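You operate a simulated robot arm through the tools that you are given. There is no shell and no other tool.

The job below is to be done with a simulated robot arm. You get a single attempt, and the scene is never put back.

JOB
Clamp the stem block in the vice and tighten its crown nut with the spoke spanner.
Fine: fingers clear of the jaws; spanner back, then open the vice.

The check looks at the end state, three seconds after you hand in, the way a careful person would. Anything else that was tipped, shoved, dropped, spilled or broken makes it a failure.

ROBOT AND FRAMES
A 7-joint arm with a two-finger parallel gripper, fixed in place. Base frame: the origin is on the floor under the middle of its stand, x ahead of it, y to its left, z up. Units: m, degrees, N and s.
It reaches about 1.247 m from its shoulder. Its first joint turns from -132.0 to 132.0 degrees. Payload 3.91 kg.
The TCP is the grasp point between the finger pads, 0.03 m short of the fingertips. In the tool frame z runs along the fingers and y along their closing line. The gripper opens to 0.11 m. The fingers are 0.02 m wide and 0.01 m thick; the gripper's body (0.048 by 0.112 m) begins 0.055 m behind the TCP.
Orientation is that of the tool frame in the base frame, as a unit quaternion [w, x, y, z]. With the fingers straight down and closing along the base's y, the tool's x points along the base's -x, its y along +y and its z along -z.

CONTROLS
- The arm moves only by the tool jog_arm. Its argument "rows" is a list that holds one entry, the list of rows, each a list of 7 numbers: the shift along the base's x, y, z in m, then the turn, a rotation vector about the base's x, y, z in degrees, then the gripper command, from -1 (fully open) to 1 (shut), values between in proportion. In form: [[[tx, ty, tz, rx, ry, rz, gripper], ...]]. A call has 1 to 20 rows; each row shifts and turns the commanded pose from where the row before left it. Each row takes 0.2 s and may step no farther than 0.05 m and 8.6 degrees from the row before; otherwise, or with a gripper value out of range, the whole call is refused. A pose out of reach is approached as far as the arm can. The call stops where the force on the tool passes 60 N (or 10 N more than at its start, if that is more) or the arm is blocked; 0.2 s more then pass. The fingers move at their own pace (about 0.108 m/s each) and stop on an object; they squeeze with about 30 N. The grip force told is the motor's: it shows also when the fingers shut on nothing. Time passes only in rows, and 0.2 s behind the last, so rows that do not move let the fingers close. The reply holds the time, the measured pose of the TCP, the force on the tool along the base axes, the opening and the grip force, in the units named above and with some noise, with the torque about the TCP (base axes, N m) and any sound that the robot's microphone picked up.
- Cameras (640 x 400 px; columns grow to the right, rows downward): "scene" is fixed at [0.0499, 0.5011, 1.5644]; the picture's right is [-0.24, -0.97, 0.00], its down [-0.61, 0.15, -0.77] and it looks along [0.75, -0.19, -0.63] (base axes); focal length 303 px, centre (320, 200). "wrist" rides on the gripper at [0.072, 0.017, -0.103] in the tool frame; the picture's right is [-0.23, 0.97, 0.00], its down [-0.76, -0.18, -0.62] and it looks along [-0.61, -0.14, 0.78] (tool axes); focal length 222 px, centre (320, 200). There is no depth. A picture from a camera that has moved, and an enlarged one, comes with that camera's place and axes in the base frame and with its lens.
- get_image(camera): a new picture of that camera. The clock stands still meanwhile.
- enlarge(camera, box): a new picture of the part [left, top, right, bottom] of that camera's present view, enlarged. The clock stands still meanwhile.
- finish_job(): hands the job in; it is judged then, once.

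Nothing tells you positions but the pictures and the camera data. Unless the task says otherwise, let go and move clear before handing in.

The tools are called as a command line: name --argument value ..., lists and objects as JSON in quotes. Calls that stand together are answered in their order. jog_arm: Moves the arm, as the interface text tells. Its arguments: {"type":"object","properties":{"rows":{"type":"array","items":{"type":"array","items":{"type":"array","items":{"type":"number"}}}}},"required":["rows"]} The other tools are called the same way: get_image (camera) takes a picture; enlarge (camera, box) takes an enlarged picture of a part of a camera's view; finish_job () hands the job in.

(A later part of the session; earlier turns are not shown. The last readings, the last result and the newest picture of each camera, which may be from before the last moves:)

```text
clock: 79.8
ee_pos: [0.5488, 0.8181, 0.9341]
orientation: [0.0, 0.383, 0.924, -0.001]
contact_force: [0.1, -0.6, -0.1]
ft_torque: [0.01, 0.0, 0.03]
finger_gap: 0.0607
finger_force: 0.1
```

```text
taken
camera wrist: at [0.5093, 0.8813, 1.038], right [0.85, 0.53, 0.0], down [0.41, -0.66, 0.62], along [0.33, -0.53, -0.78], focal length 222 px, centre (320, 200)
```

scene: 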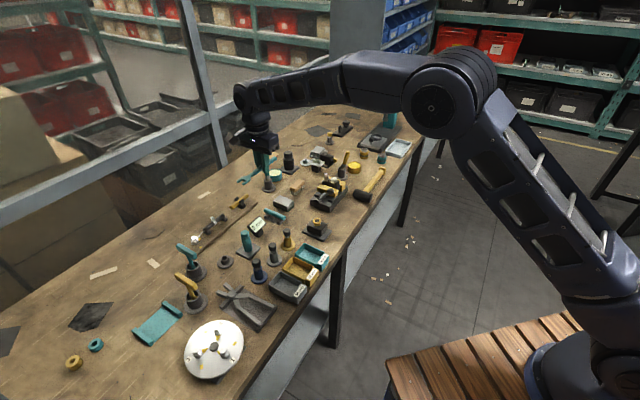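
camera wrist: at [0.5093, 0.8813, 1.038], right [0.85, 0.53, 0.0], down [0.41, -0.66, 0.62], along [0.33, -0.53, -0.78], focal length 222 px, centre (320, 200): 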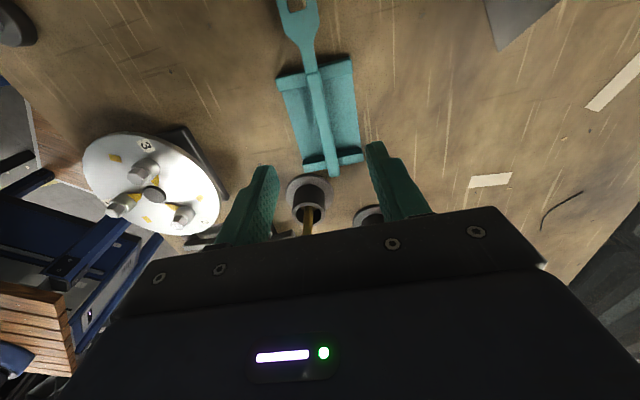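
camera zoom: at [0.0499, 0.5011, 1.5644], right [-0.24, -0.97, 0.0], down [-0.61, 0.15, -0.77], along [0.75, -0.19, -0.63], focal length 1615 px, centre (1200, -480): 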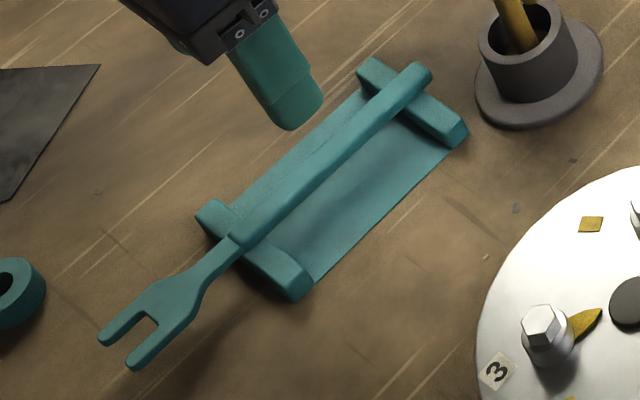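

The spanner is back on its rack. Now I'll go over the vice and look straight down at the block and jaws to understand the clamping.

jog_arm --rows '[[[0, 0, 0.04, 0, 0, 0, 0], [0, 0, 0.04, 0, 0, 0, 0], [0, 0, 0.04, 0, 0, 0, 0], [0.0298, -0.0344, 0, 0, 0, 5.625, 0], [0.0298, -0.0344, 0, 0, 0, 5.625, 0], [0.0298, -0.0344, 0, 0, 0, 5.625, 0], [0.0298, -0.0344, 0, 0, 0, 5.625, 0], [0.0298, -0.0344, 0, 0, 0, 5.625, 0], [0.0298, -0.0344, 0, 0, 0, 5.625, 0], [0.0298, -0.0344, 0, 0, 0, 5.625, 0], [0.0298, -0.0344, 0, 0, 0, 5.625, 0], [0.0298, -0.0344, 0, 0, 0, 5.625, 0], [0.0298, -0.0344, 0, 0, 0, 5.625, 0], [0.0298, -0.0344, 0, 0, 0, 5.625, 0], [0.0298, -0.0344, 0, 0, 0, 5.625, 0], [0.0298, -0.0344, 0, 0, 0, 5.625, 0], [0.0298, -0.0344, 0, 0, 0, 5.625, 0], [0.0298, -0.0344, 0, 0, 0, 5.625, 0], [0.0298, -0.0344, 0, 0, 0, 5.625, 0]]]'

get_image --camera "wrist"

```text
clock: 83.8
ee_pos: [1.0275, 0.2691, 1.0561]
orientation: [0.0, -0.384, 0.923, -0.001]
contact_force: [-1.1, 1.1, 0.3]
ft_torque: [-0.07, -0.03, 0.02]
finger_gap: 0.055
finger_force: 0.1
```

```text
taken
camera wrist: at [0.9627, 0.2296, 1.1597], right [-0.53, 0.85, 0.0], down [0.66, 0.41, 0.62], along [0.53, 0.33, -0.78], focal length 222 px, centre (320, 200)
```

wrist: 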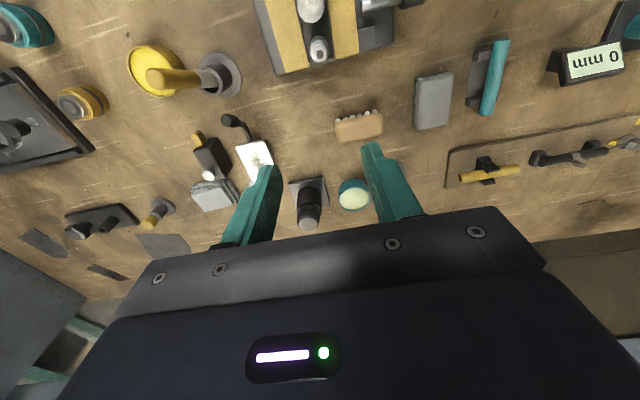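

enlarge --camera "wrist" --box '[270, 0, 370, 80]'

enlarge --camera "scene" --box '[312, 168, 352, 200]'

```text
5.00 times, centred on (320, 40) of wrist
camera zoom: at [0.9627, 0.2296, 1.1597], right [-0.53, 0.85, 0.0], down [0.66, 0.41, 0.62], along [0.53, 0.33, -0.78], focal length 1111 px, centre (320, 1000)
```

zoom: 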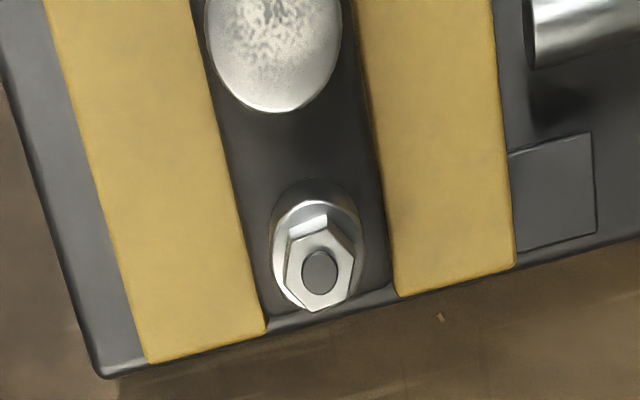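

```text
12.50 times, centred on (332, 184) of scene
camera zoom: at [0.0499, 0.5011, 1.5644], right [-0.24, -0.97, 0.0], down [-0.61, 0.15, -0.77], along [0.75, -0.19, -0.63], focal length 3784 px, centre (170, 400)
```

zoom: 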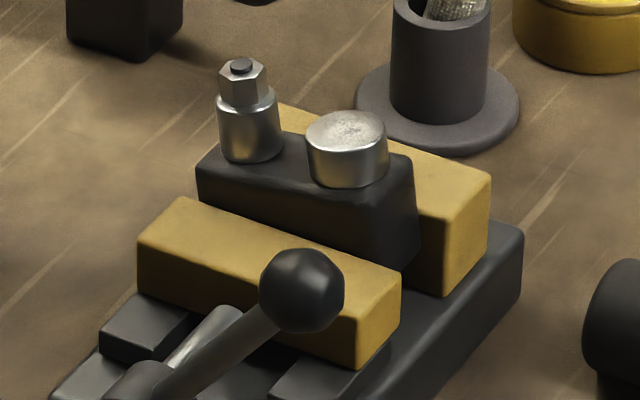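

From above, the jaws do touch the block on both sides, but the block is tilted (knob end lifted) and the nut has turned about 25–30°. I'll zoom on the nut to measure its present angle.

enlarge --camera "scene" --box '[322, 168, 334, 180]'

enlarge --camera "wrist" --box '[300, 25, 340, 65]'

```text
16.00 times, centred on (328, 174) of scene
camera zoom: at [0.0499, 0.5011, 1.5644], right [-0.24, -0.97, 0.0], down [-0.61, 0.15, -0.77], along [0.75, -0.19, -0.63], focal length 4844 px, centre (192, 616)
```

zoom: 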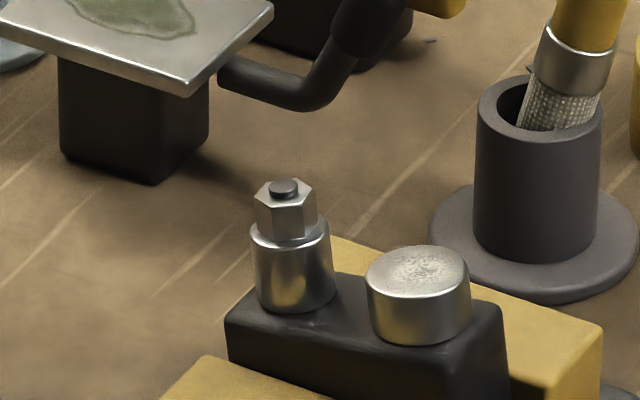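

```text
10.00 times, centred on (320, 45) of wrist
camera zoom: at [0.9627, 0.2296, 1.1597], right [-0.53, 0.85, 0.0], down [0.66, 0.41, 0.62], along [0.53, 0.33, -0.78], focal length 2221 px, centre (320, 1750)
```

zoom: 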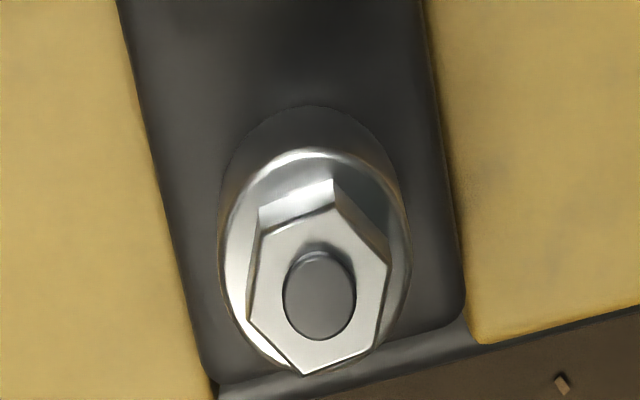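

The nut has turned about 30° already. The lever has also been creeping back over time (140° → 128°), so I'll reopen slightly to let the tilted block drop flat, then re-clamp much harder. First I position the closed fingers on the robot side of the ball.

jog_arm --rows '[[[-0.045, -0.008, 0, 0, 0, 0, 1], [-0.045, -0.008, 0, 0, 0, 0, 1], [-0.045, -0.008, 0, 0, 0, 0, 1], [-0.045, -0.008, 0, 0, 0, 0, 1], [-0.0175, -0.0001, 0, 0, 0, 0, 1], [0, 0, -0.04, 0, 0, 0, 1], [0, 0, -0.04, 0, 0, 0, 1], [0, 0, -0.041, 0, 0, 0, 1], [0, 0, 0, 0, 0, 0, 1]]]'

get_image --camera "wrist"

enlarge --camera "scene" --box '[290, 155, 370, 215]'

```text
clock: 85.8
ee_pos: [0.8316, 0.2353, 0.9349]
orientation: [0.0, -0.383, 0.924, 0.0]
contact_force: [-0.4, -1.4, 0.0]
ft_torque: [-0.05, -0.02, 0.0]
finger_gap: 0.0002
finger_force: 30.2
```

```text
taken
camera wrist: at [0.7668, 0.1963, 1.0374], right [-0.53, 0.85, 0.0], down [0.66, 0.41, 0.62], along [0.53, 0.33, -0.78], focal length 222 px, centre (320, 200)
```

wrist: 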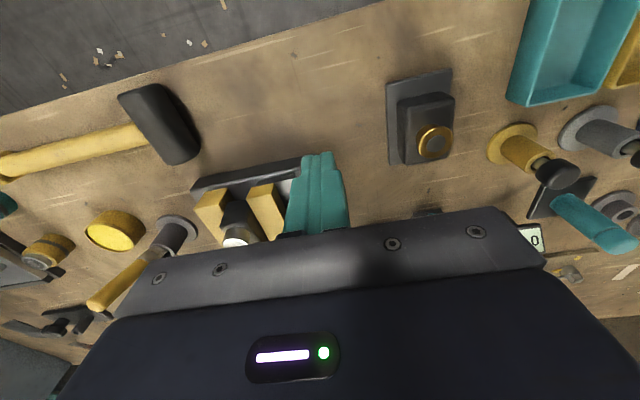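

```text
6.67 times, centred on (330, 185) of scene
camera zoom: at [0.0499, 0.5011, 1.5644], right [-0.24, -0.97, 0.0], down [-0.61, 0.15, -0.77], along [0.75, -0.19, -0.63], focal length 2018 px, centre (253, 300)
```

zoom: 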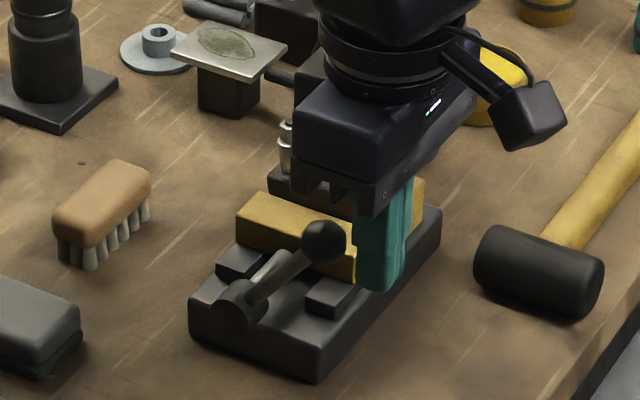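

The fingers are on the robot side of the ball. I'll push it back toward upright to loosen the jaw a little.

jog_arm --rows '[[[0.0035, 0.0035, 0, 0, 0, 0, 1], [0.0035, 0.0035, 0, 0, 0, 0, 1], [0.0035, 0.0035, 0, 0, 0, 0, 1], [0.0035, 0.0035, 0.001, 0, 0, 0, 1], [0.0035, 0.0035, 0.001, 0, 0, 0, 1], [0.0035, 0.0035, 0.001, 0, 0, 0, 1], [0.0035, 0.0035, 0.001, 0, 0, 0, 1], [0.0035, 0.0035, 0.001, 0, 0, 0, 1], [0.0035, 0.0035, 0.001, 0, 0, 0, 1], [0.0035, 0.0035, 0, 0, 0, 0, 1]]]'

enlarge --camera "scene" --box '[290, 155, 370, 215]'

get_image --camera "wrist"

```text
clock: 88.0
ee_pos: [0.8656, 0.2723, 0.9403]
orientation: [0.0, -0.383, 0.924, 0.0]
contact_force: [-1.1, 0.1, 1.1]
ft_torque: [-0.03, 0.01, -0.02]
finger_gap: 0.0002
finger_force: 30.0
```

```text
6.67 times, centred on (330, 185) of scene
camera zoom: at [0.0499, 0.5011, 1.5644], right [-0.24, -0.97, 0.0], down [-0.61, 0.15, -0.77], along [0.75, -0.19, -0.63], focal length 2018 px, centre (253, 300)
```

zoom: 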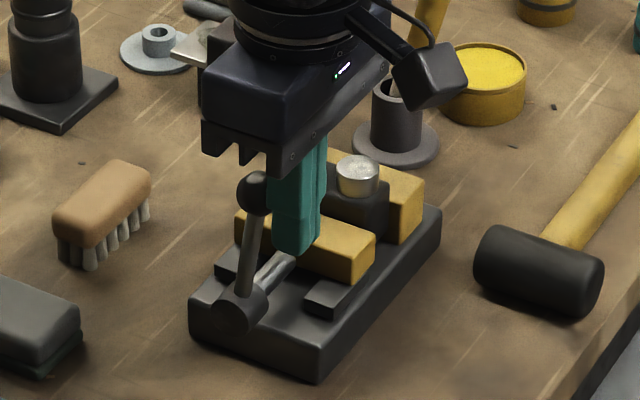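

```text
taken
camera wrist: at [0.8012, 0.2322, 1.0426], right [-0.53, 0.85, 0.0], down [0.66, 0.41, 0.62], along [0.53, 0.33, -0.78], focal length 222 px, centre (320, 200)
```

wrist: 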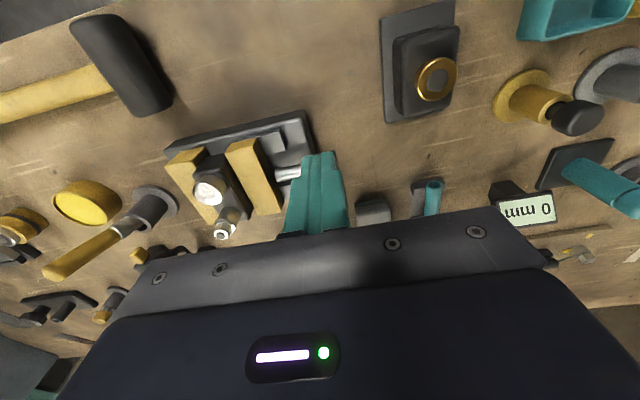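

enlarge --camera "wrist" --box '[150, 90, 330, 250]'

enlarge --camera "scene" --box '[312, 165, 352, 200]'

```text
2.50 times, centred on (240, 170) of wrist
camera zoom: at [0.8012, 0.2322, 1.0426], right [-0.53, 0.85, 0.0], down [0.66, 0.41, 0.62], along [0.53, 0.33, -0.78], focal length 555 px, centre (520, 275)
```

zoom: 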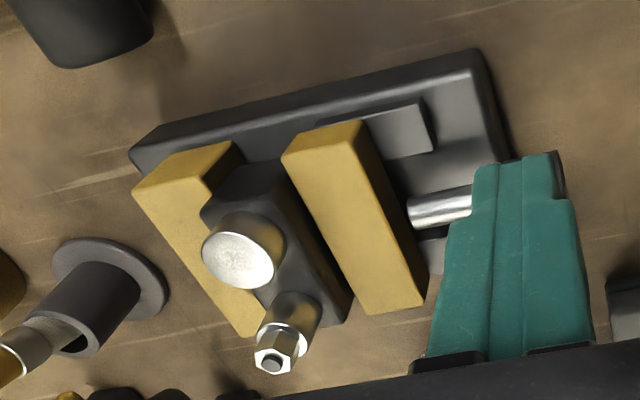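

```text
11.43 times, centred on (332, 182) of scene
camera zoom: at [0.0499, 0.5011, 1.5644], right [-0.24, -0.97, 0.0], down [-0.61, 0.15, -0.77], along [0.75, -0.19, -0.63], focal length 3460 px, centre (183, 400)
```

zoom: 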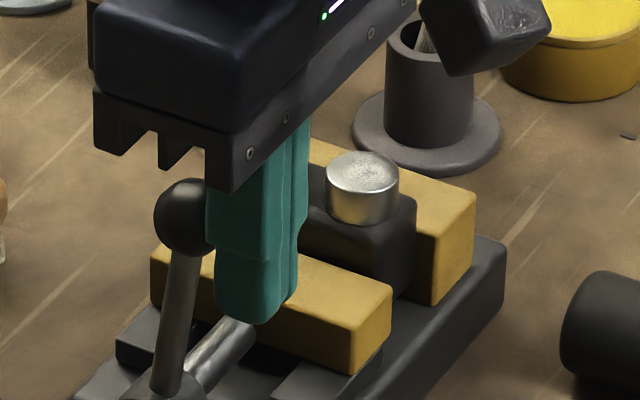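

The block has dropped flat and is back near its original spot. Now I'll go over to the other side of the ball and swing the lever to the clamping side again.

jog_arm --rows '[[[-0.003, -0.003, 0, 0, 0, 0, 1], [0, 0, 0.045, 0, 0, 0, 1], [0, 0, 0.03, 0, 0, 0, 1], [0.03, 0.03, 0, 0, 0, 0, 1], [0.03, 0.03, 0, 0, 0, 0, 1], [0, 0, -0.04, 0, 0, 0, 1], [0, 0, -0.04, 0, 0, 0, 1], [0, 0, 0, 0, 0, 0, 1]]]'

enlarge --camera "scene" --box '[290, 155, 370, 215]'

```text
clock: 89.8
ee_pos: [0.9226, 0.3337, 0.935]
orientation: [0.001, -0.383, 0.924, 0.0]
contact_force: [1.1, 0.3, -0.9]
ft_torque: [-0.02, -0.01, 0.0]
finger_gap: 0.0001
finger_force: 29.8
```

```text
6.67 times, centred on (330, 185) of scene
camera zoom: at [0.0499, 0.5011, 1.5644], right [-0.24, -0.97, 0.0], down [-0.61, 0.15, -0.77], along [0.75, -0.19, -0.63], focal length 2018 px, centre (253, 300)
```

zoom: 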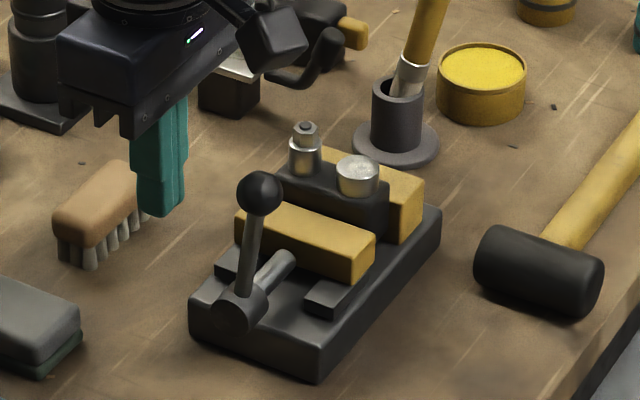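

jog_arm --rows '[[[-0.0062, -0.0062, 0, 0, 0, 0, 1], [-0.0062, -0.0062, 0, 0, 0, 0, 1], [-0.0062, -0.0062, 0, 0, 0, 0, 1], [-0.0062, -0.0062, 0, 0, 0, 0, 1], [-0.0045, -0.0045, 0, 0, 0, 0, 1], [-0.0045, -0.0045, 0, 0, 0, 0, 1], [-0.0045, -0.0045, -0.001, 0, 0, 0, 1], [-0.0045, -0.0045, -0.001, 0, 0, 0, 1], [-0.004, -0.004, -0.001, 0, 0, 0, 1], [-0.004, -0.004, -0.002, 0, 0, 0, 1], [-0.003, -0.003, -0.002, 0, 0, 0, 1]]]'

enlarge --camera "scene" --box '[290, 155, 370, 215]'

```text
clock: 92.2
ee_pos: [0.8697, 0.2755, 0.927]
orientation: [0.0, -0.383, 0.924, 0.0]
contact_force: [0.4, 1.6, 0.9]
ft_torque: [0.03, -0.06, 0.0]
finger_gap: 0.0
finger_force: 30.2
```

```text
6.67 times, centred on (330, 185) of scene
camera zoom: at [0.0499, 0.5011, 1.5644], right [-0.24, -0.97, 0.0], down [-0.61, 0.15, -0.77], along [0.75, -0.19, -0.63], focal length 2018 px, centre (253, 300)
```

zoom: 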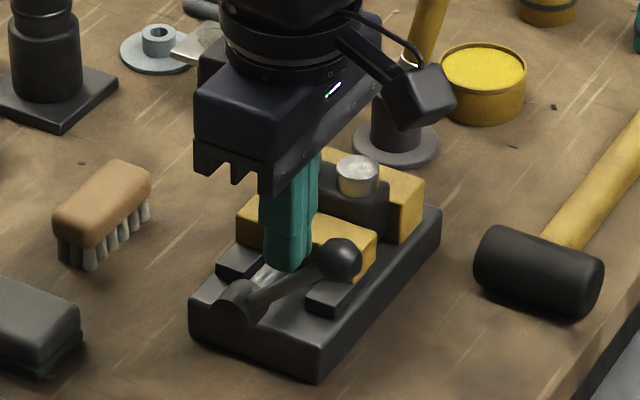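

The lever swings freely to about 139° where the jaw meets the block. For a proper tightening push I'll lift, tilt the gripper about 35° around the screw axis so the fingertips press tangentially on the ball.

jog_arm --rows '[[[0.002, 0.002, 0.02, 0, 0, 0, 1], [0, 0, 0.03, 0, 0, 0, 1], [0, 0, 0, -4.95, 4.95, 0, 1], [0, 0, 0, -4.95, 4.95, 0, 1], [0, 0, 0, -4.95, 4.95, 0, 1], [0, 0, 0, -4.95, 4.95, 0, 1], [0, 0, 0, -4.95, 4.95, 0, 1], [0, 0, 0, 0, 0, 0, 1]]]'

enlarge --camera "scene" --box '[290, 155, 370, 215]'

get_image --camera "wrist"

```text
clock: 94.0
ee_pos: [0.8721, 0.2783, 0.9758]
orientation: [-0.279, -0.364, 0.881, -0.116]
contact_force: [-0.4, -0.2, -0.1]
ft_torque: [-0.03, 0.0, 0.01]
finger_gap: 0.0
finger_force: 30.1
```

```text
6.67 times, centred on (330, 185) of scene
camera zoom: at [0.0499, 0.5011, 1.5644], right [-0.24, -0.97, 0.0], down [-0.61, 0.15, -0.77], along [0.75, -0.19, -0.63], focal length 2018 px, centre (253, 300)
```

zoom: 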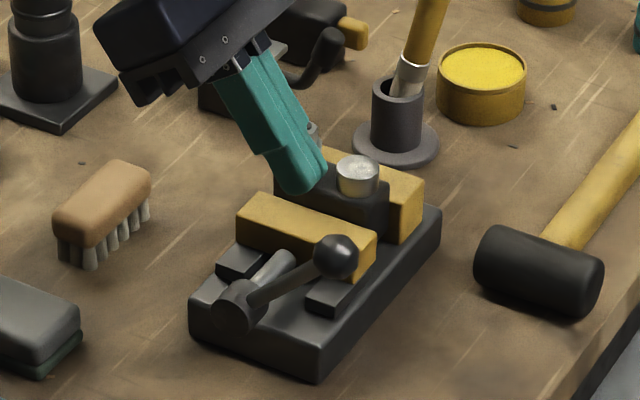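

```text
taken
camera wrist: at [0.8583, 0.2901, 1.1023], right [-0.56, 0.82, -0.13], down [0.82, 0.57, 0.07], along [0.13, -0.07, -0.99], focal length 222 px, centre (320, 200)
```

wrist: 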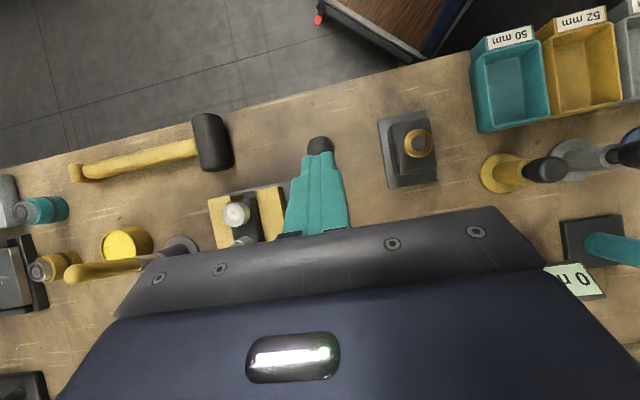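

The tilt is right. I'll approach the ball along the push direction, stopping just before contact, then press in small steps.

jog_arm --rows '[[[0.0043, 0.0043, -0.0042, 0, 0, 0, 1], [-0.00274, -0.00274, -0.00553, 0, 0, 0, 1], [-0.00274, -0.00274, -0.00553, 0, 0, 0, 1], [-0.00274, -0.00274, -0.00553, 0, 0, 0, 1], [-0.00274, -0.00274, -0.00553, 0, 0, 0, 1], [0, 0, 0, 0, 0, 0, 1]]]'

enlarge --camera "scene" --box '[290, 155, 370, 215]'

```text
clock: 95.4
ee_pos: [0.8657, 0.2695, 0.9511]
orientation: [-0.277, -0.365, 0.881, -0.115]
contact_force: [-0.1, 0.4, 0.1]
ft_torque: [-0.02, -0.02, 0.01]
finger_gap: 0.0
finger_force: 29.7
```

```text
6.67 times, centred on (330, 185) of scene
camera zoom: at [0.0499, 0.5011, 1.5644], right [-0.24, -0.97, 0.0], down [-0.61, 0.15, -0.77], along [0.75, -0.19, -0.63], focal length 2018 px, centre (253, 300)
```

zoom: 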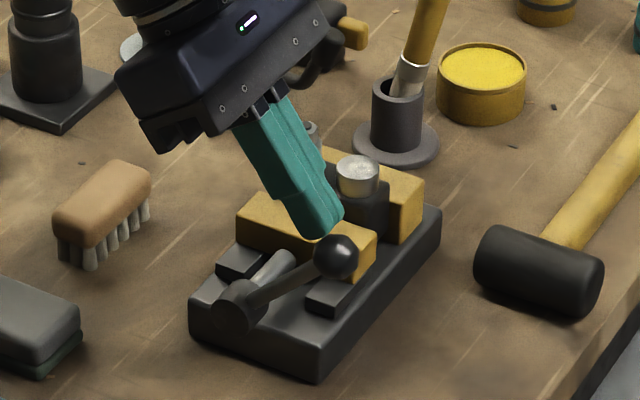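

jog_arm --rows '[[[-0.00081, -0.00081, -0.00164, 0, 0, 0, 1], [-0.00081, -0.00081, -0.00164, 0, 0, 0, 1], [-0.00081, -0.00081, -0.00164, 0, 0, 0, 1], [-0.00081, -0.00081, -0.00164, 0, 0, 0, 1], [-0.00081, -0.00081, -0.00164, 0, 0, 0, 1]]]'

enlarge --camera "scene" --box '[290, 155, 370, 215]'

```text
clock: 96.6
ee_pos: [0.8597, 0.2673, 0.9401]
orientation: [-0.278, -0.365, 0.881, -0.115]
contact_force: [0.9, 1.7, 2.4]
ft_torque: [0.02, 0.05, 0.0]
finger_gap: 0.0002
finger_force: 30.0
```

```text
6.67 times, centred on (330, 185) of scene
camera zoom: at [0.0499, 0.5011, 1.5644], right [-0.24, -0.97, 0.0], down [-0.61, 0.15, -0.77], along [0.75, -0.19, -0.63], focal length 2018 px, centre (253, 300)
```

zoom: 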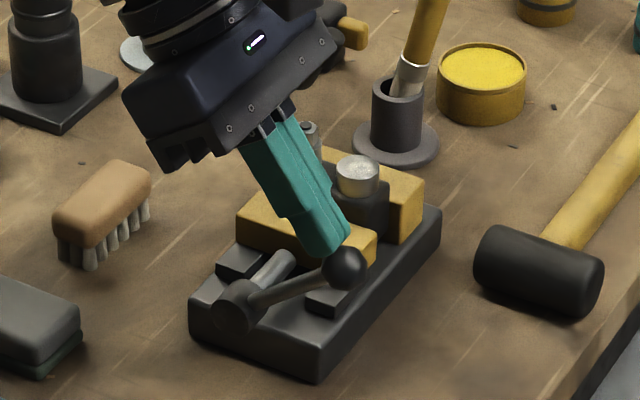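

Contact made at about 3 N. I'll keep pressing in 2 mm steps.

jog_arm --rows '[[[-0.00081, -0.00081, -0.00164, 0, 0, 0, 1], [-0.00081, -0.00081, -0.00164, 0, 0, 0, 1], [-0.00081, -0.00081, -0.00164, 0, 0, 0, 1], [-0.00081, -0.00081, -0.00164, 0, 0, 0, 1]]]'

enlarge --camera "scene" --box '[290, 155, 370, 215]'

```text
clock: 97.6
ee_pos: [0.8585, 0.2647, 0.9354]
orientation: [-0.277, -0.364, 0.882, -0.115]
contact_force: [-0.7, 1.7, 3.1]
ft_torque: [-0.02, 0.08, 0.0]
finger_gap: 0.0001
finger_force: 29.6
```

```text
6.67 times, centred on (330, 185) of scene
camera zoom: at [0.0499, 0.5011, 1.5644], right [-0.24, -0.97, 0.0], down [-0.61, 0.15, -0.77], along [0.75, -0.19, -0.63], focal length 2018 px, centre (253, 300)
```

zoom: 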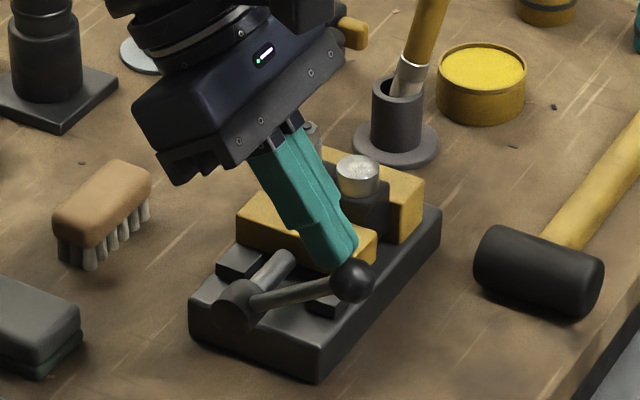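

The lever keeps moving with only about 3–4 N, now ~147°, so the earlier "stop" was my push pressing badly. I'll continue rotating it further.

jog_arm --rows '[[[-0.00071, -0.00071, -0.00173, 0, 0, 0, 1], [-0.00071, -0.00071, -0.00173, 0, 0, 0, 1], [-0.0006, -0.0006, -0.0018, 0, 0, 0, 1], [-0.0006, -0.0006, -0.0018, 0, 0, 0, 1], [-0.0006, -0.0006, -0.0018, 0, 0, 0, 1]]]'

enlarge --camera "scene" --box '[290, 155, 370, 215]'

```text
clock: 98.6
ee_pos: [0.8566, 0.2625, 0.9346]
orientation: [-0.273, -0.366, 0.882, -0.115]
contact_force: [10.6, 9.9, 17.9]
ft_torque: [0.06, -0.09, 0.02]
finger_gap: 0.0
finger_force: 30.3
stopped in row 4: the force on the tool passed its limit at 64 N (the readings are from after the stop); the commanded pose is now the measured one
```

```text
6.67 times, centred on (330, 185) of scene
camera zoom: at [0.0499, 0.5011, 1.5644], right [-0.24, -0.97, 0.0], down [-0.61, 0.15, -0.77], along [0.75, -0.19, -0.63], focal length 2018 px, centre (253, 300)
```

zoom: 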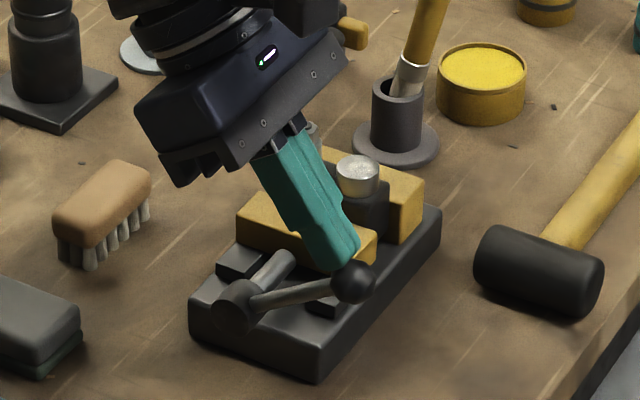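

Now it reached a clear hard stop at about 148° — the lever's travel limit. I'll retreat along the push direction and see whether it stays.

jog_arm --rows '[[[0.0016, 0.0016, 0.0035, 0, 0, 0, 1], [0.005, 0.005, 0.01, 0, 0, 0, 1], [0.01, 0.01, 0.02, 0, 0, 0, 1]]]'

enlarge --camera "scene" --box '[290, 155, 370, 215]'

```text
clock: 99.4
ee_pos: [0.874, 0.2769, 0.9663]
orientation: [-0.276, -0.366, 0.881, -0.116]
contact_force: [0.3, 0.5, 1.0]
ft_torque: [0.01, 0.03, -0.01]
finger_gap: 0.0001
finger_force: 29.9
```

```text
6.67 times, centred on (330, 185) of scene
camera zoom: at [0.0499, 0.5011, 1.5644], right [-0.24, -0.97, 0.0], down [-0.61, 0.15, -0.77], along [0.75, -0.19, -0.63], focal length 2018 px, centre (253, 300)
```

zoom: 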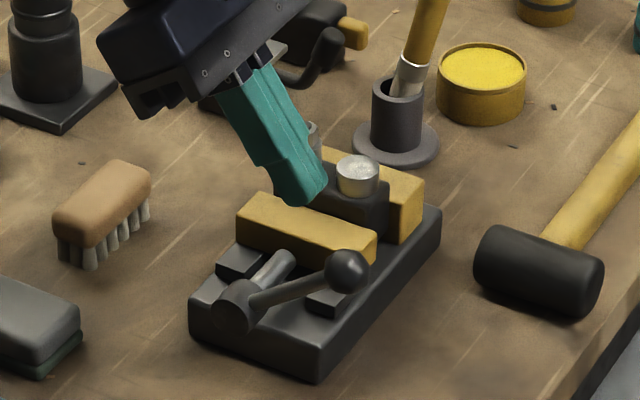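

jog_arm --rows '[[[0, 0, 0, 0, 0, 0, 1], [0, 0, 0, 0, 0, 0, 1], [0, 0, 0, 0, 0, 0, 1], [0, 0, 0, 0, 0, 0, 1], [0, 0, 0, 0, 0, 0, 1], [0, 0, 0, 0, 0, 0, 1], [0, 0, 0, 0, 0, 0, 1], [0, 0, 0, 0, 0, 0, 1], [0, 0, 0, 0, 0, 0, 1], [0, 0, 0, 0, 0, 0, 1]]]'

enlarge --camera "scene" --box '[290, 155, 370, 215]'

enlarge --camera "scene" --box '[312, 168, 352, 200]'

```text
clock: 101.6
ee_pos: [0.8735, 0.2763, 0.9669]
orientation: [-0.275, -0.365, 0.882, -0.115]
contact_force: [0.5, -0.2, -0.2]
ft_torque: [0.01, 0.01, 0.02]
finger_gap: 0.0
finger_force: 30.3
```

```text
6.67 times, centred on (330, 185) of scene
camera zoom: at [0.0499, 0.5011, 1.5644], right [-0.24, -0.97, 0.0], down [-0.61, 0.15, -0.77], along [0.75, -0.19, -0.63], focal length 2018 px, centre (253, 300)
```

zoom: 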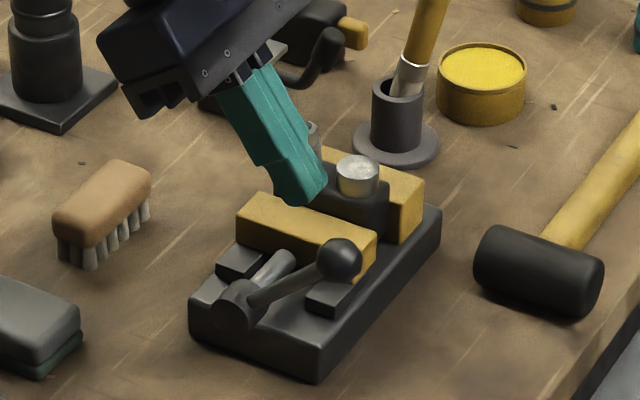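

```text
12.50 times, centred on (332, 184) of scene
camera zoom: at [0.0499, 0.5011, 1.5644], right [-0.24, -0.97, 0.0], down [-0.61, 0.15, -0.77], along [0.75, -0.19, -0.63], focal length 3784 px, centre (170, 400)
```

zoom: 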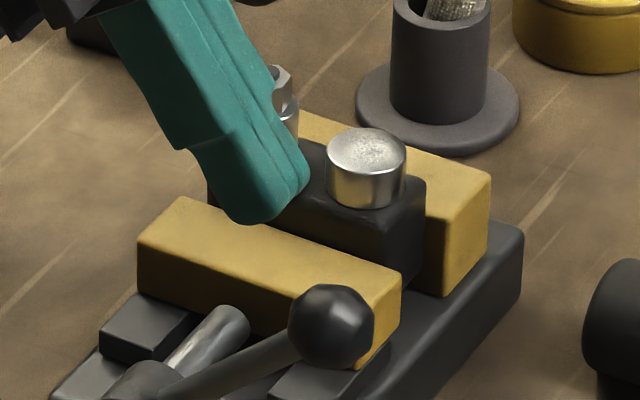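

The lever's hard limit is at 148° and it relaxes to ~139° by itself; the clamp only gives moderate grip. The key is to turn the nut with the handle on the +p side, so the turning force pushes the block into the fixed far jaw instead of along it. I'll un-tilt the gripper, rise, and inspect the nut's exact angle.

jog_arm --rows '[[[0.01, 0.01, 0.03, 0, 0, 0, 1], [0, 0, 0.03, 4.95, -4.95, 0, 1], [0, 0, 0.03, 4.95, -4.95, 0, 1], [0, 0, 0, 4.95, -4.95, 0, 1], [0, 0, 0, 4.95, -4.95, 0, 1], [0, 0, 0, 4.95, -4.95, 0, 1], [0.02, 0.02, 0, 0, 0, 0, 0], [0.03, 0.03, 0, 0, 0, 0, 0], [0.03, 0.03, 0, 0, 0, 0, 0], [0, 0, 0, 0, 0, 0, 0]]]'

get_image --camera "wrist"

enlarge --camera "scene" --box '[320, 167, 336, 180]'

```text
clock: 103.8
ee_pos: [0.9613, 0.3677, 1.0532]
orientation: [0.002, -0.382, 0.924, 0.0]
contact_force: [-0.3, 0.1, -0.1]
ft_torque: [0.01, 0.03, 0.01]
finger_gap: 0.0551
finger_force: 0.1
```

```text
taken
camera wrist: at [0.8968, 0.3285, 1.1566], right [-0.53, 0.85, 0.0], down [0.66, 0.41, 0.63], along [0.53, 0.33, -0.78], focal length 222 px, centre (320, 200)
```

wrist: 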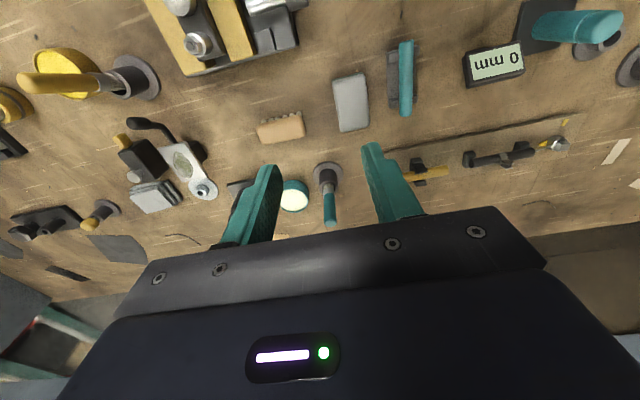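

```text
16.00 times, centred on (328, 174) of scene
camera zoom: at [0.0499, 0.5011, 1.5644], right [-0.24, -0.97, 0.0], down [-0.61, 0.15, -0.77], along [0.75, -0.19, -0.63], focal length 4844 px, centre (192, 624)
```

zoom: 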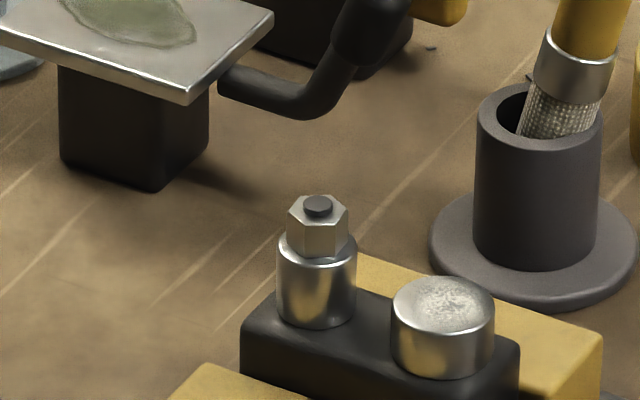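

The block is upright again and the nut now shows a flat toward the camera, i.e. it has turned almost exactly 30°. Next I fetch the spanner again, planning to grip it nearer the jaw so the wrist camera can see the slot and nut from above.

jog_arm --rows '[[[-0.032, 0.0355, 0, -0.09, 0.2, -6.9, 0], [-0.032, 0.0355, 0, 0, 0, -6.9, 0], [-0.032, 0.0355, 0, 0, 0, -6.9, 0], [-0.032, 0.0355, 0, 0, 0, -6.9, 0], [-0.032, 0.0355, 0, 0, 0, -6.9, 0], [-0.032, 0.0355, 0, 0, 0, -6.9, 0], [-0.032, 0.0355, 0, 0, 0, -6.9, 0], [-0.032, 0.0355, 0, 0, 0, -6.9, 0], [-0.032, 0.0355, 0, 0, 0, -6.9, 0], [-0.032, 0.0355, 0, 0, 0, -6.9, -0.1], [-0.032, 0.0355, 0, 0, 0, -6.9, -0.1], [-0.032, 0.0355, 0, 0, 0, -6.9, -0.1], [-0.032, 0.0355, 0, 0, 0, -7.2, -0.1], [0, 0, -0.04, 0, 0, 0, -0.1], [0, 0, 0, 0, 0, 0, -0.1]]]'

enlarge --camera "wrist" --box '[260, 0, 380, 130]'

enlarge --camera "scene" --box '[105, 290, 205, 365]'

```text
clock: 107.0
ee_pos: [0.5457, 0.83, 1.0162]
orientation: [0.0, 0.383, 0.924, -0.001]
contact_force: [0.0, -0.1, 0.3]
ft_torque: [0.03, -0.01, 0.0]
finger_gap: 0.0607
finger_force: 0.0
```

```text
3.08 times, centred on (320, 65) of wrist
camera zoom: at [0.5061, 0.893, 1.1187], right [0.85, 0.53, 0.0], down [0.41, -0.66, 0.62], along [0.33, -0.53, -0.78], focal length 684 px, centre (320, 615)
```

zoom: 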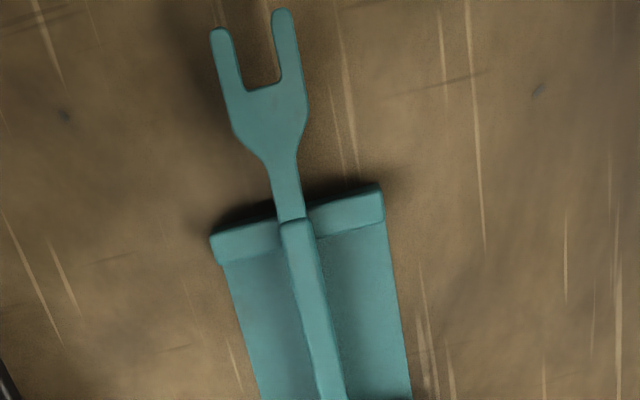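

```text
5.33 times, centred on (155, 328) of scene
camera zoom: at [0.0499, 0.5011, 1.5644], right [-0.24, -0.97, 0.0], down [-0.61, 0.15, -0.77], along [0.75, -0.19, -0.63], focal length 1615 px, centre (1200, -480)
```

zoom: 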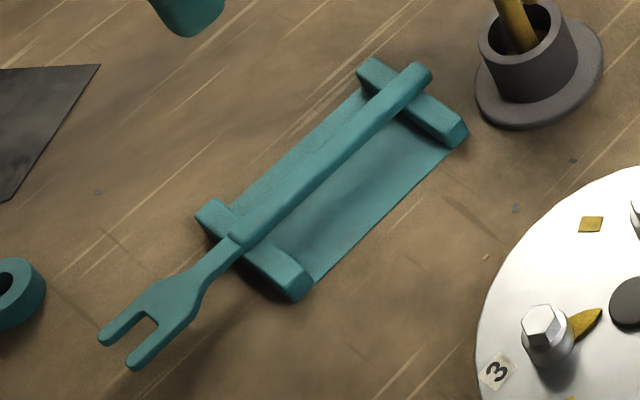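

I now have a very clear top view: slot depth about 18 mm, nut seat 49 mm ahead of the handle's front end. I'll shift to grip 23 mm behind the handle's front end and descend.

jog_arm --rows '[[[-0.0067, 0.0031, 0, 0, 0, 0, -0.1], [0, 0, -0.045, 0, 0, 0, -0.1], [0, 0, -0.045, 0, 0, 0, -0.1], [0, 0, -0.045, 0, 0, 0, -0.1], [0, 0, -0.025, 0, 0, 0, -0.1], [0, 0, 0, 0, 0, 0, -0.1]]]'

get_image --camera "wrist"

```text
clock: 108.4
ee_pos: [0.541, 0.8338, 0.8551]
orientation: [0.0, 0.384, 0.923, -0.002]
contact_force: [1.0, -0.1, -1.0]
ft_torque: [-0.01, 0.01, -0.03]
finger_gap: 0.0605
finger_force: 0.1
```

```text
taken
camera wrist: at [0.5, 0.8967, 0.9573], right [0.85, 0.53, 0.0], down [0.41, -0.66, 0.62], along [0.33, -0.53, -0.78], focal length 222 px, centre (320, 200)
```

wrist: 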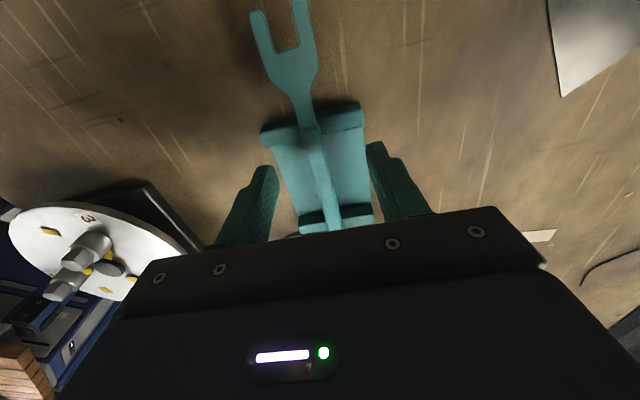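

jog_arm --rows '[[[0, 0, -0.012, 0, 0, 0, -0.1], [0, 0, -0.009, 0, 0, 0, -0.1], [0, 0, 0, 0, 0, 0, 0.3], [0, 0, 0, 0, 0, 0, 0.7], [0, 0, 0, 0, 0, 0, 1], [0, 0, 0, 0, 0, 0, 1]]]'

get_image --camera "wrist"

enlarge --camera "scene" --box '[105, 290, 205, 365]'

```text
clock: 109.8
ee_pos: [0.5384, 0.8321, 0.8342]
orientation: [0.001, 0.382, 0.924, -0.001]
contact_force: [-1.0, 0.3, 0.6]
ft_torque: [0.04, 0.01, -0.02]
finger_gap: 0.0122
finger_force: 29.6
```

```text
taken
camera wrist: at [0.4986, 0.8958, 0.9382], right [0.85, 0.53, 0.0], down [0.41, -0.66, 0.62], along [0.33, -0.53, -0.78], focal length 222 px, centre (320, 200)
```

wrist: 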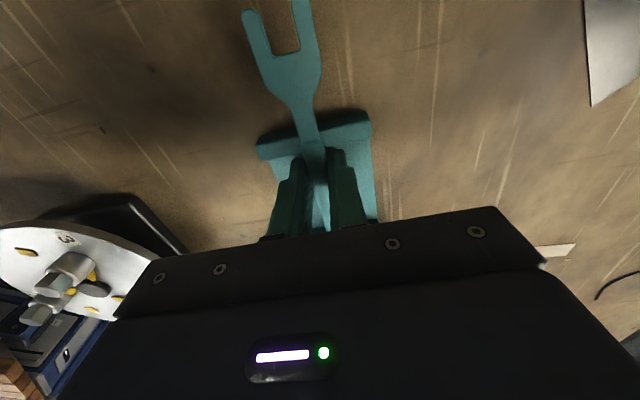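

```text
5.33 times, centred on (155, 328) of scene
camera zoom: at [0.0499, 0.5011, 1.5644], right [-0.24, -0.97, 0.0], down [-0.61, 0.15, -0.77], along [0.75, -0.19, -0.63], focal length 1615 px, centre (1200, -480)
```

zoom: 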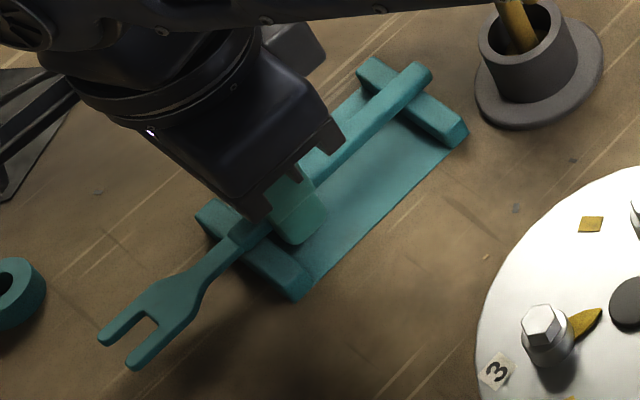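

The whole fork is now visible in the wrist view. I'll lift, then zoom on the fork to calibrate where the nut must appear.

jog_arm --rows '[[[0, 0, 0.01, 0, 0, 0, 1], [0, 0, 0.03, 0, 0, 0, 1], [0, 0, 0.045, 0, 0, 0, 1], [0, 0, 0.045, 0, 0, 0, 1], [0, 0, 0.045, 0, 0, 0, 1], [0, 0, 0.04, 0, 0, 0, 1], [0, 0, 0, 0, 0, 0, 1]]]'

enlarge --camera "wrist" --box '[230, 0, 350, 120]'

```text
clock: 111.4
ee_pos: [0.5425, 0.8319, 1.0501]
orientation: [0.001, 0.382, 0.924, -0.001]
contact_force: [-0.4, 0.5, -0.1]
ft_torque: [-0.02, 0.03, 0.03]
finger_gap: 0.0121
finger_force: 29.9
```

```text
3.33 times, centred on (290, 60) of wrist
camera zoom: at [0.5031, 0.8956, 1.1535], right [0.85, 0.53, 0.0], down [0.41, -0.66, 0.62], along [0.33, -0.53, -0.78], focal length 740 px, centre (420, 667)
```

zoom: 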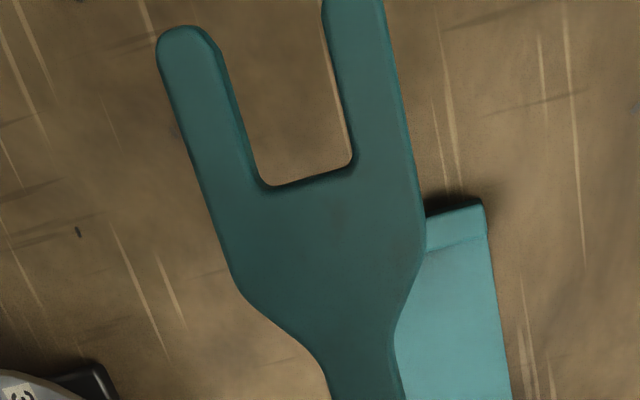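

Calibrated: the slot bottom is 65.6 mm ahead of the TCP and centred. Now I'll fly back to the vice turning to φ = 74° (handle on the far-left side of the nut) and stay high above it.

jog_arm --rows '[[[0.0285, -0.03277, 0, 0, 0, 7.44, 1], [0.0285, -0.03277, 0, 0, 0, 7.44, 1], [0.0285, -0.03277, 0, 0, 0, 7.44, 1], [0.0285, -0.03277, 0, 0, 0, 7.44, 1], [0.0285, -0.03277, 0, 0, 0, 7.44, 1], [0.0285, -0.03277, 0, 0, 0, 7.44, 1], [0.0285, -0.03277, 0, 0, 0, 7.44, 1], [0.0285, -0.03277, 0, 0, 0, 7.44, 1], [0.0285, -0.03277, 0, 0, 0, 7.44, 1], [0.0285, -0.03277, 0, 0, 0, 7.44, 1], [0.0285, -0.03277, 0, 0, 0, 7.44, 1], [0.0285, -0.03277, 0, 0, 0, 7.44, 1], [0.0285, -0.03277, 0, 0, 0, 7.44, 1], [0.0285, -0.03277, 0, 0, 0, 7.44, 1], [0.0285, -0.03277, 0, 0, 0, 7.44, 1], [0.0285, -0.03277, 0, 0, 0, 7.44, 1], [0, 0, 0, 0, 0, 0, 1]]]'

get_image --camera "wrist"

enlarge --camera "wrist" --box '[230, 0, 350, 120]'

```text
clock: 115.0
ee_pos: [0.9984, 0.3068, 1.0495]
orientation: [0.0, -0.603, 0.798, 0.0]
contact_force: [0.1, 0.0, -1.2]
ft_torque: [-0.01, 0.0, 0.01]
finger_gap: 0.0121
finger_force: 30.1
```

```text
taken
camera wrist: at [0.9616, 0.2413, 1.1533], right [-0.87, 0.49, 0.0], down [0.38, 0.68, 0.62], along [0.3, 0.55, -0.78], focal length 222 px, centre (320, 200)
```

wrist: 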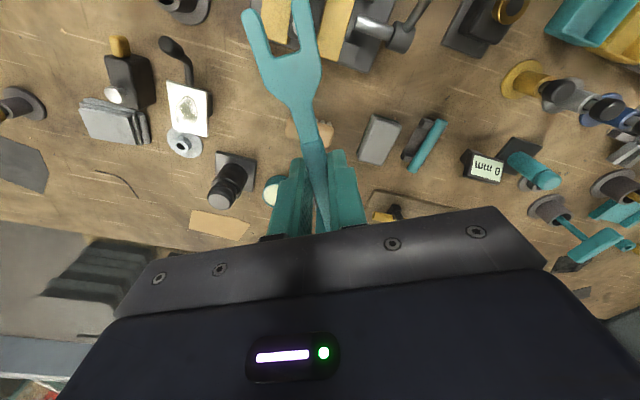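

```text
3.33 times, centred on (290, 60) of wrist
camera zoom: at [0.9616, 0.2413, 1.1533], right [-0.87, 0.49, 0.0], down [0.38, 0.68, 0.62], along [0.3, 0.55, -0.78], focal length 740 px, centre (420, 667)
```

zoom: 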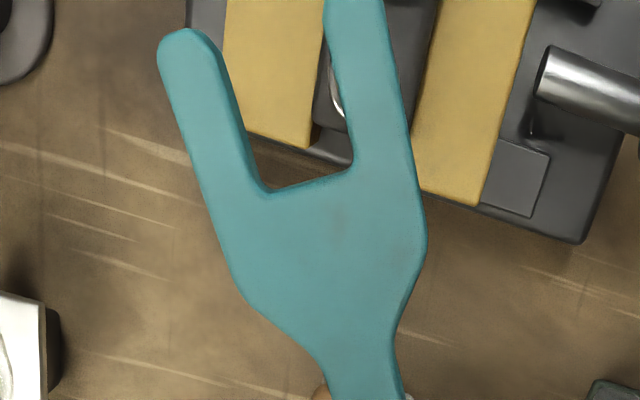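

The nut is hidden under the right prong only because of parallax at this height. I'll descend to about 4 cm above engagement and look again.

jog_arm --rows '[[[0, 0, -0.04, 0, 0, 0, 1], [0, 0, -0.04, 0, 0, 0, 1], [0, 0, -0.025, 0, 0, 0, 1], [0, 0, 0, 0, 0, 0, 1]]]'

enlarge --camera "wrist" --box '[230, 0, 350, 120]'

enlarge --camera "scene" --box '[314, 160, 342, 185]'

```text
clock: 116.0
ee_pos: [0.9974, 0.3065, 0.9481]
orientation: [0.001, -0.603, 0.798, 0.0]
contact_force: [-0.1, -0.3, -1.0]
ft_torque: [0.01, -0.04, 0.0]
finger_gap: 0.012
finger_force: 30.0
```

```text
3.33 times, centred on (290, 60) of wrist
camera zoom: at [0.9602, 0.2413, 1.0508], right [-0.87, 0.49, 0.0], down [0.38, 0.68, 0.62], along [0.3, 0.55, -0.78], focal length 740 px, centre (420, 667)
```

zoom: 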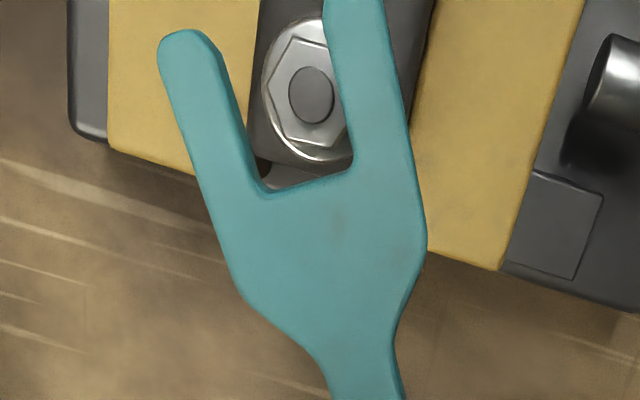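

```text
16.00 times, centred on (328, 172) of scene
camera zoom: at [0.0499, 0.5011, 1.5644], right [-0.24, -0.97, 0.0], down [-0.61, 0.15, -0.77], along [0.75, -0.19, -0.63], focal length 4844 px, centre (192, 640)
```

zoom: 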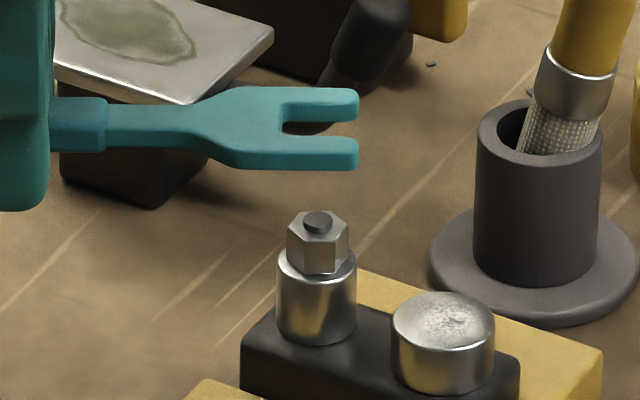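

Superb view: the nut sits almost centred under the slot (within 1 mm). I'll zoom in to read the nut's exact angle relative to the slot.

enlarge --camera "wrist" --box '[262, 5, 312, 55]'

```text
8.00 times, centred on (287, 30) of wrist
camera zoom: at [0.9602, 0.2413, 1.0508], right [-0.87, 0.49, 0.0], down [0.38, 0.68, 0.62], along [0.3, 0.55, -0.78], focal length 1777 px, centre (584, 1560)
```

zoom: 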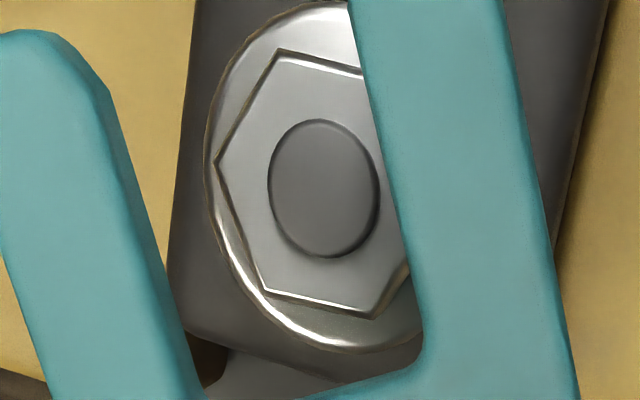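

The nut's flats are rotated about 5.9° relative to the slot, and its centre is within 1 mm of the seat position. I'll rotate the spanner +5.8° about the nut, adjust, and descend to just above the nut.

jog_arm --rows '[[[-0.0068, 0.0024, 0, 0, 0, 5.8, 1], [0, 0, -0.01, 0, 0, 0, 1], [0, 0, -0.006, 0, 0, 0, 1], [0, 0, 0, 0, 0, 0, 1]]]'

enlarge --camera "wrist" --box '[257, 5, 307, 55]'

enlarge --camera "scene" --box '[314, 160, 342, 185]'

```text
clock: 117.0
ee_pos: [0.9884, 0.3096, 0.9308]
orientation: [0.0, -0.641, 0.767, 0.001]
contact_force: [0.2, 0.3, -0.7]
ft_torque: [0.0, -0.03, 0.01]
finger_gap: 0.0121
finger_force: 29.6
```

```text
8.00 times, centred on (282, 30) of wrist
camera zoom: at [0.9584, 0.2412, 1.0334], right [-0.92, 0.4, 0.0], down [0.31, 0.72, 0.62], along [0.25, 0.57, -0.78], focal length 1777 px, centre (624, 1560)
```

zoom: 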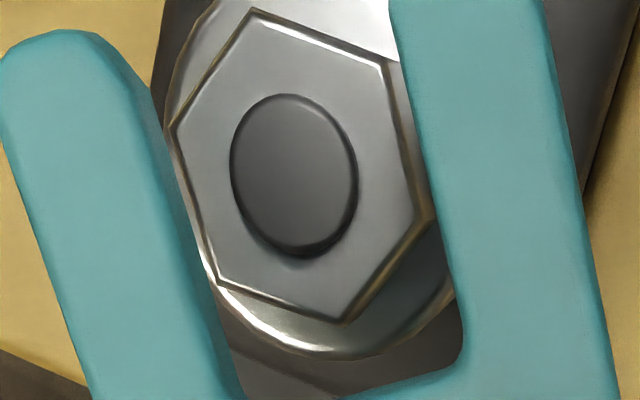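

```text
16.00 times, centred on (328, 172) of scene
camera zoom: at [0.0499, 0.5011, 1.5644], right [-0.24, -0.97, 0.0], down [-0.61, 0.15, -0.77], along [0.75, -0.19, -0.63], focal length 4844 px, centre (192, 640)
```

zoom: 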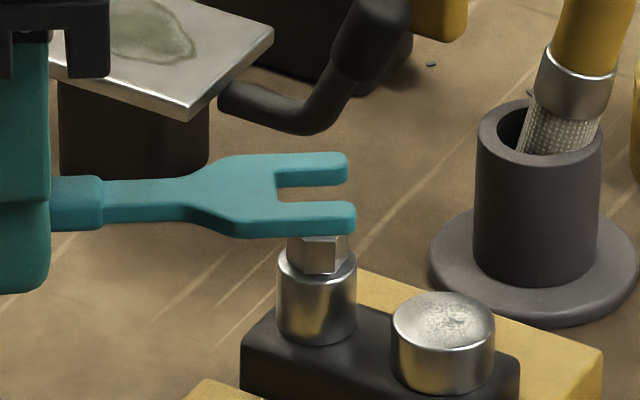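

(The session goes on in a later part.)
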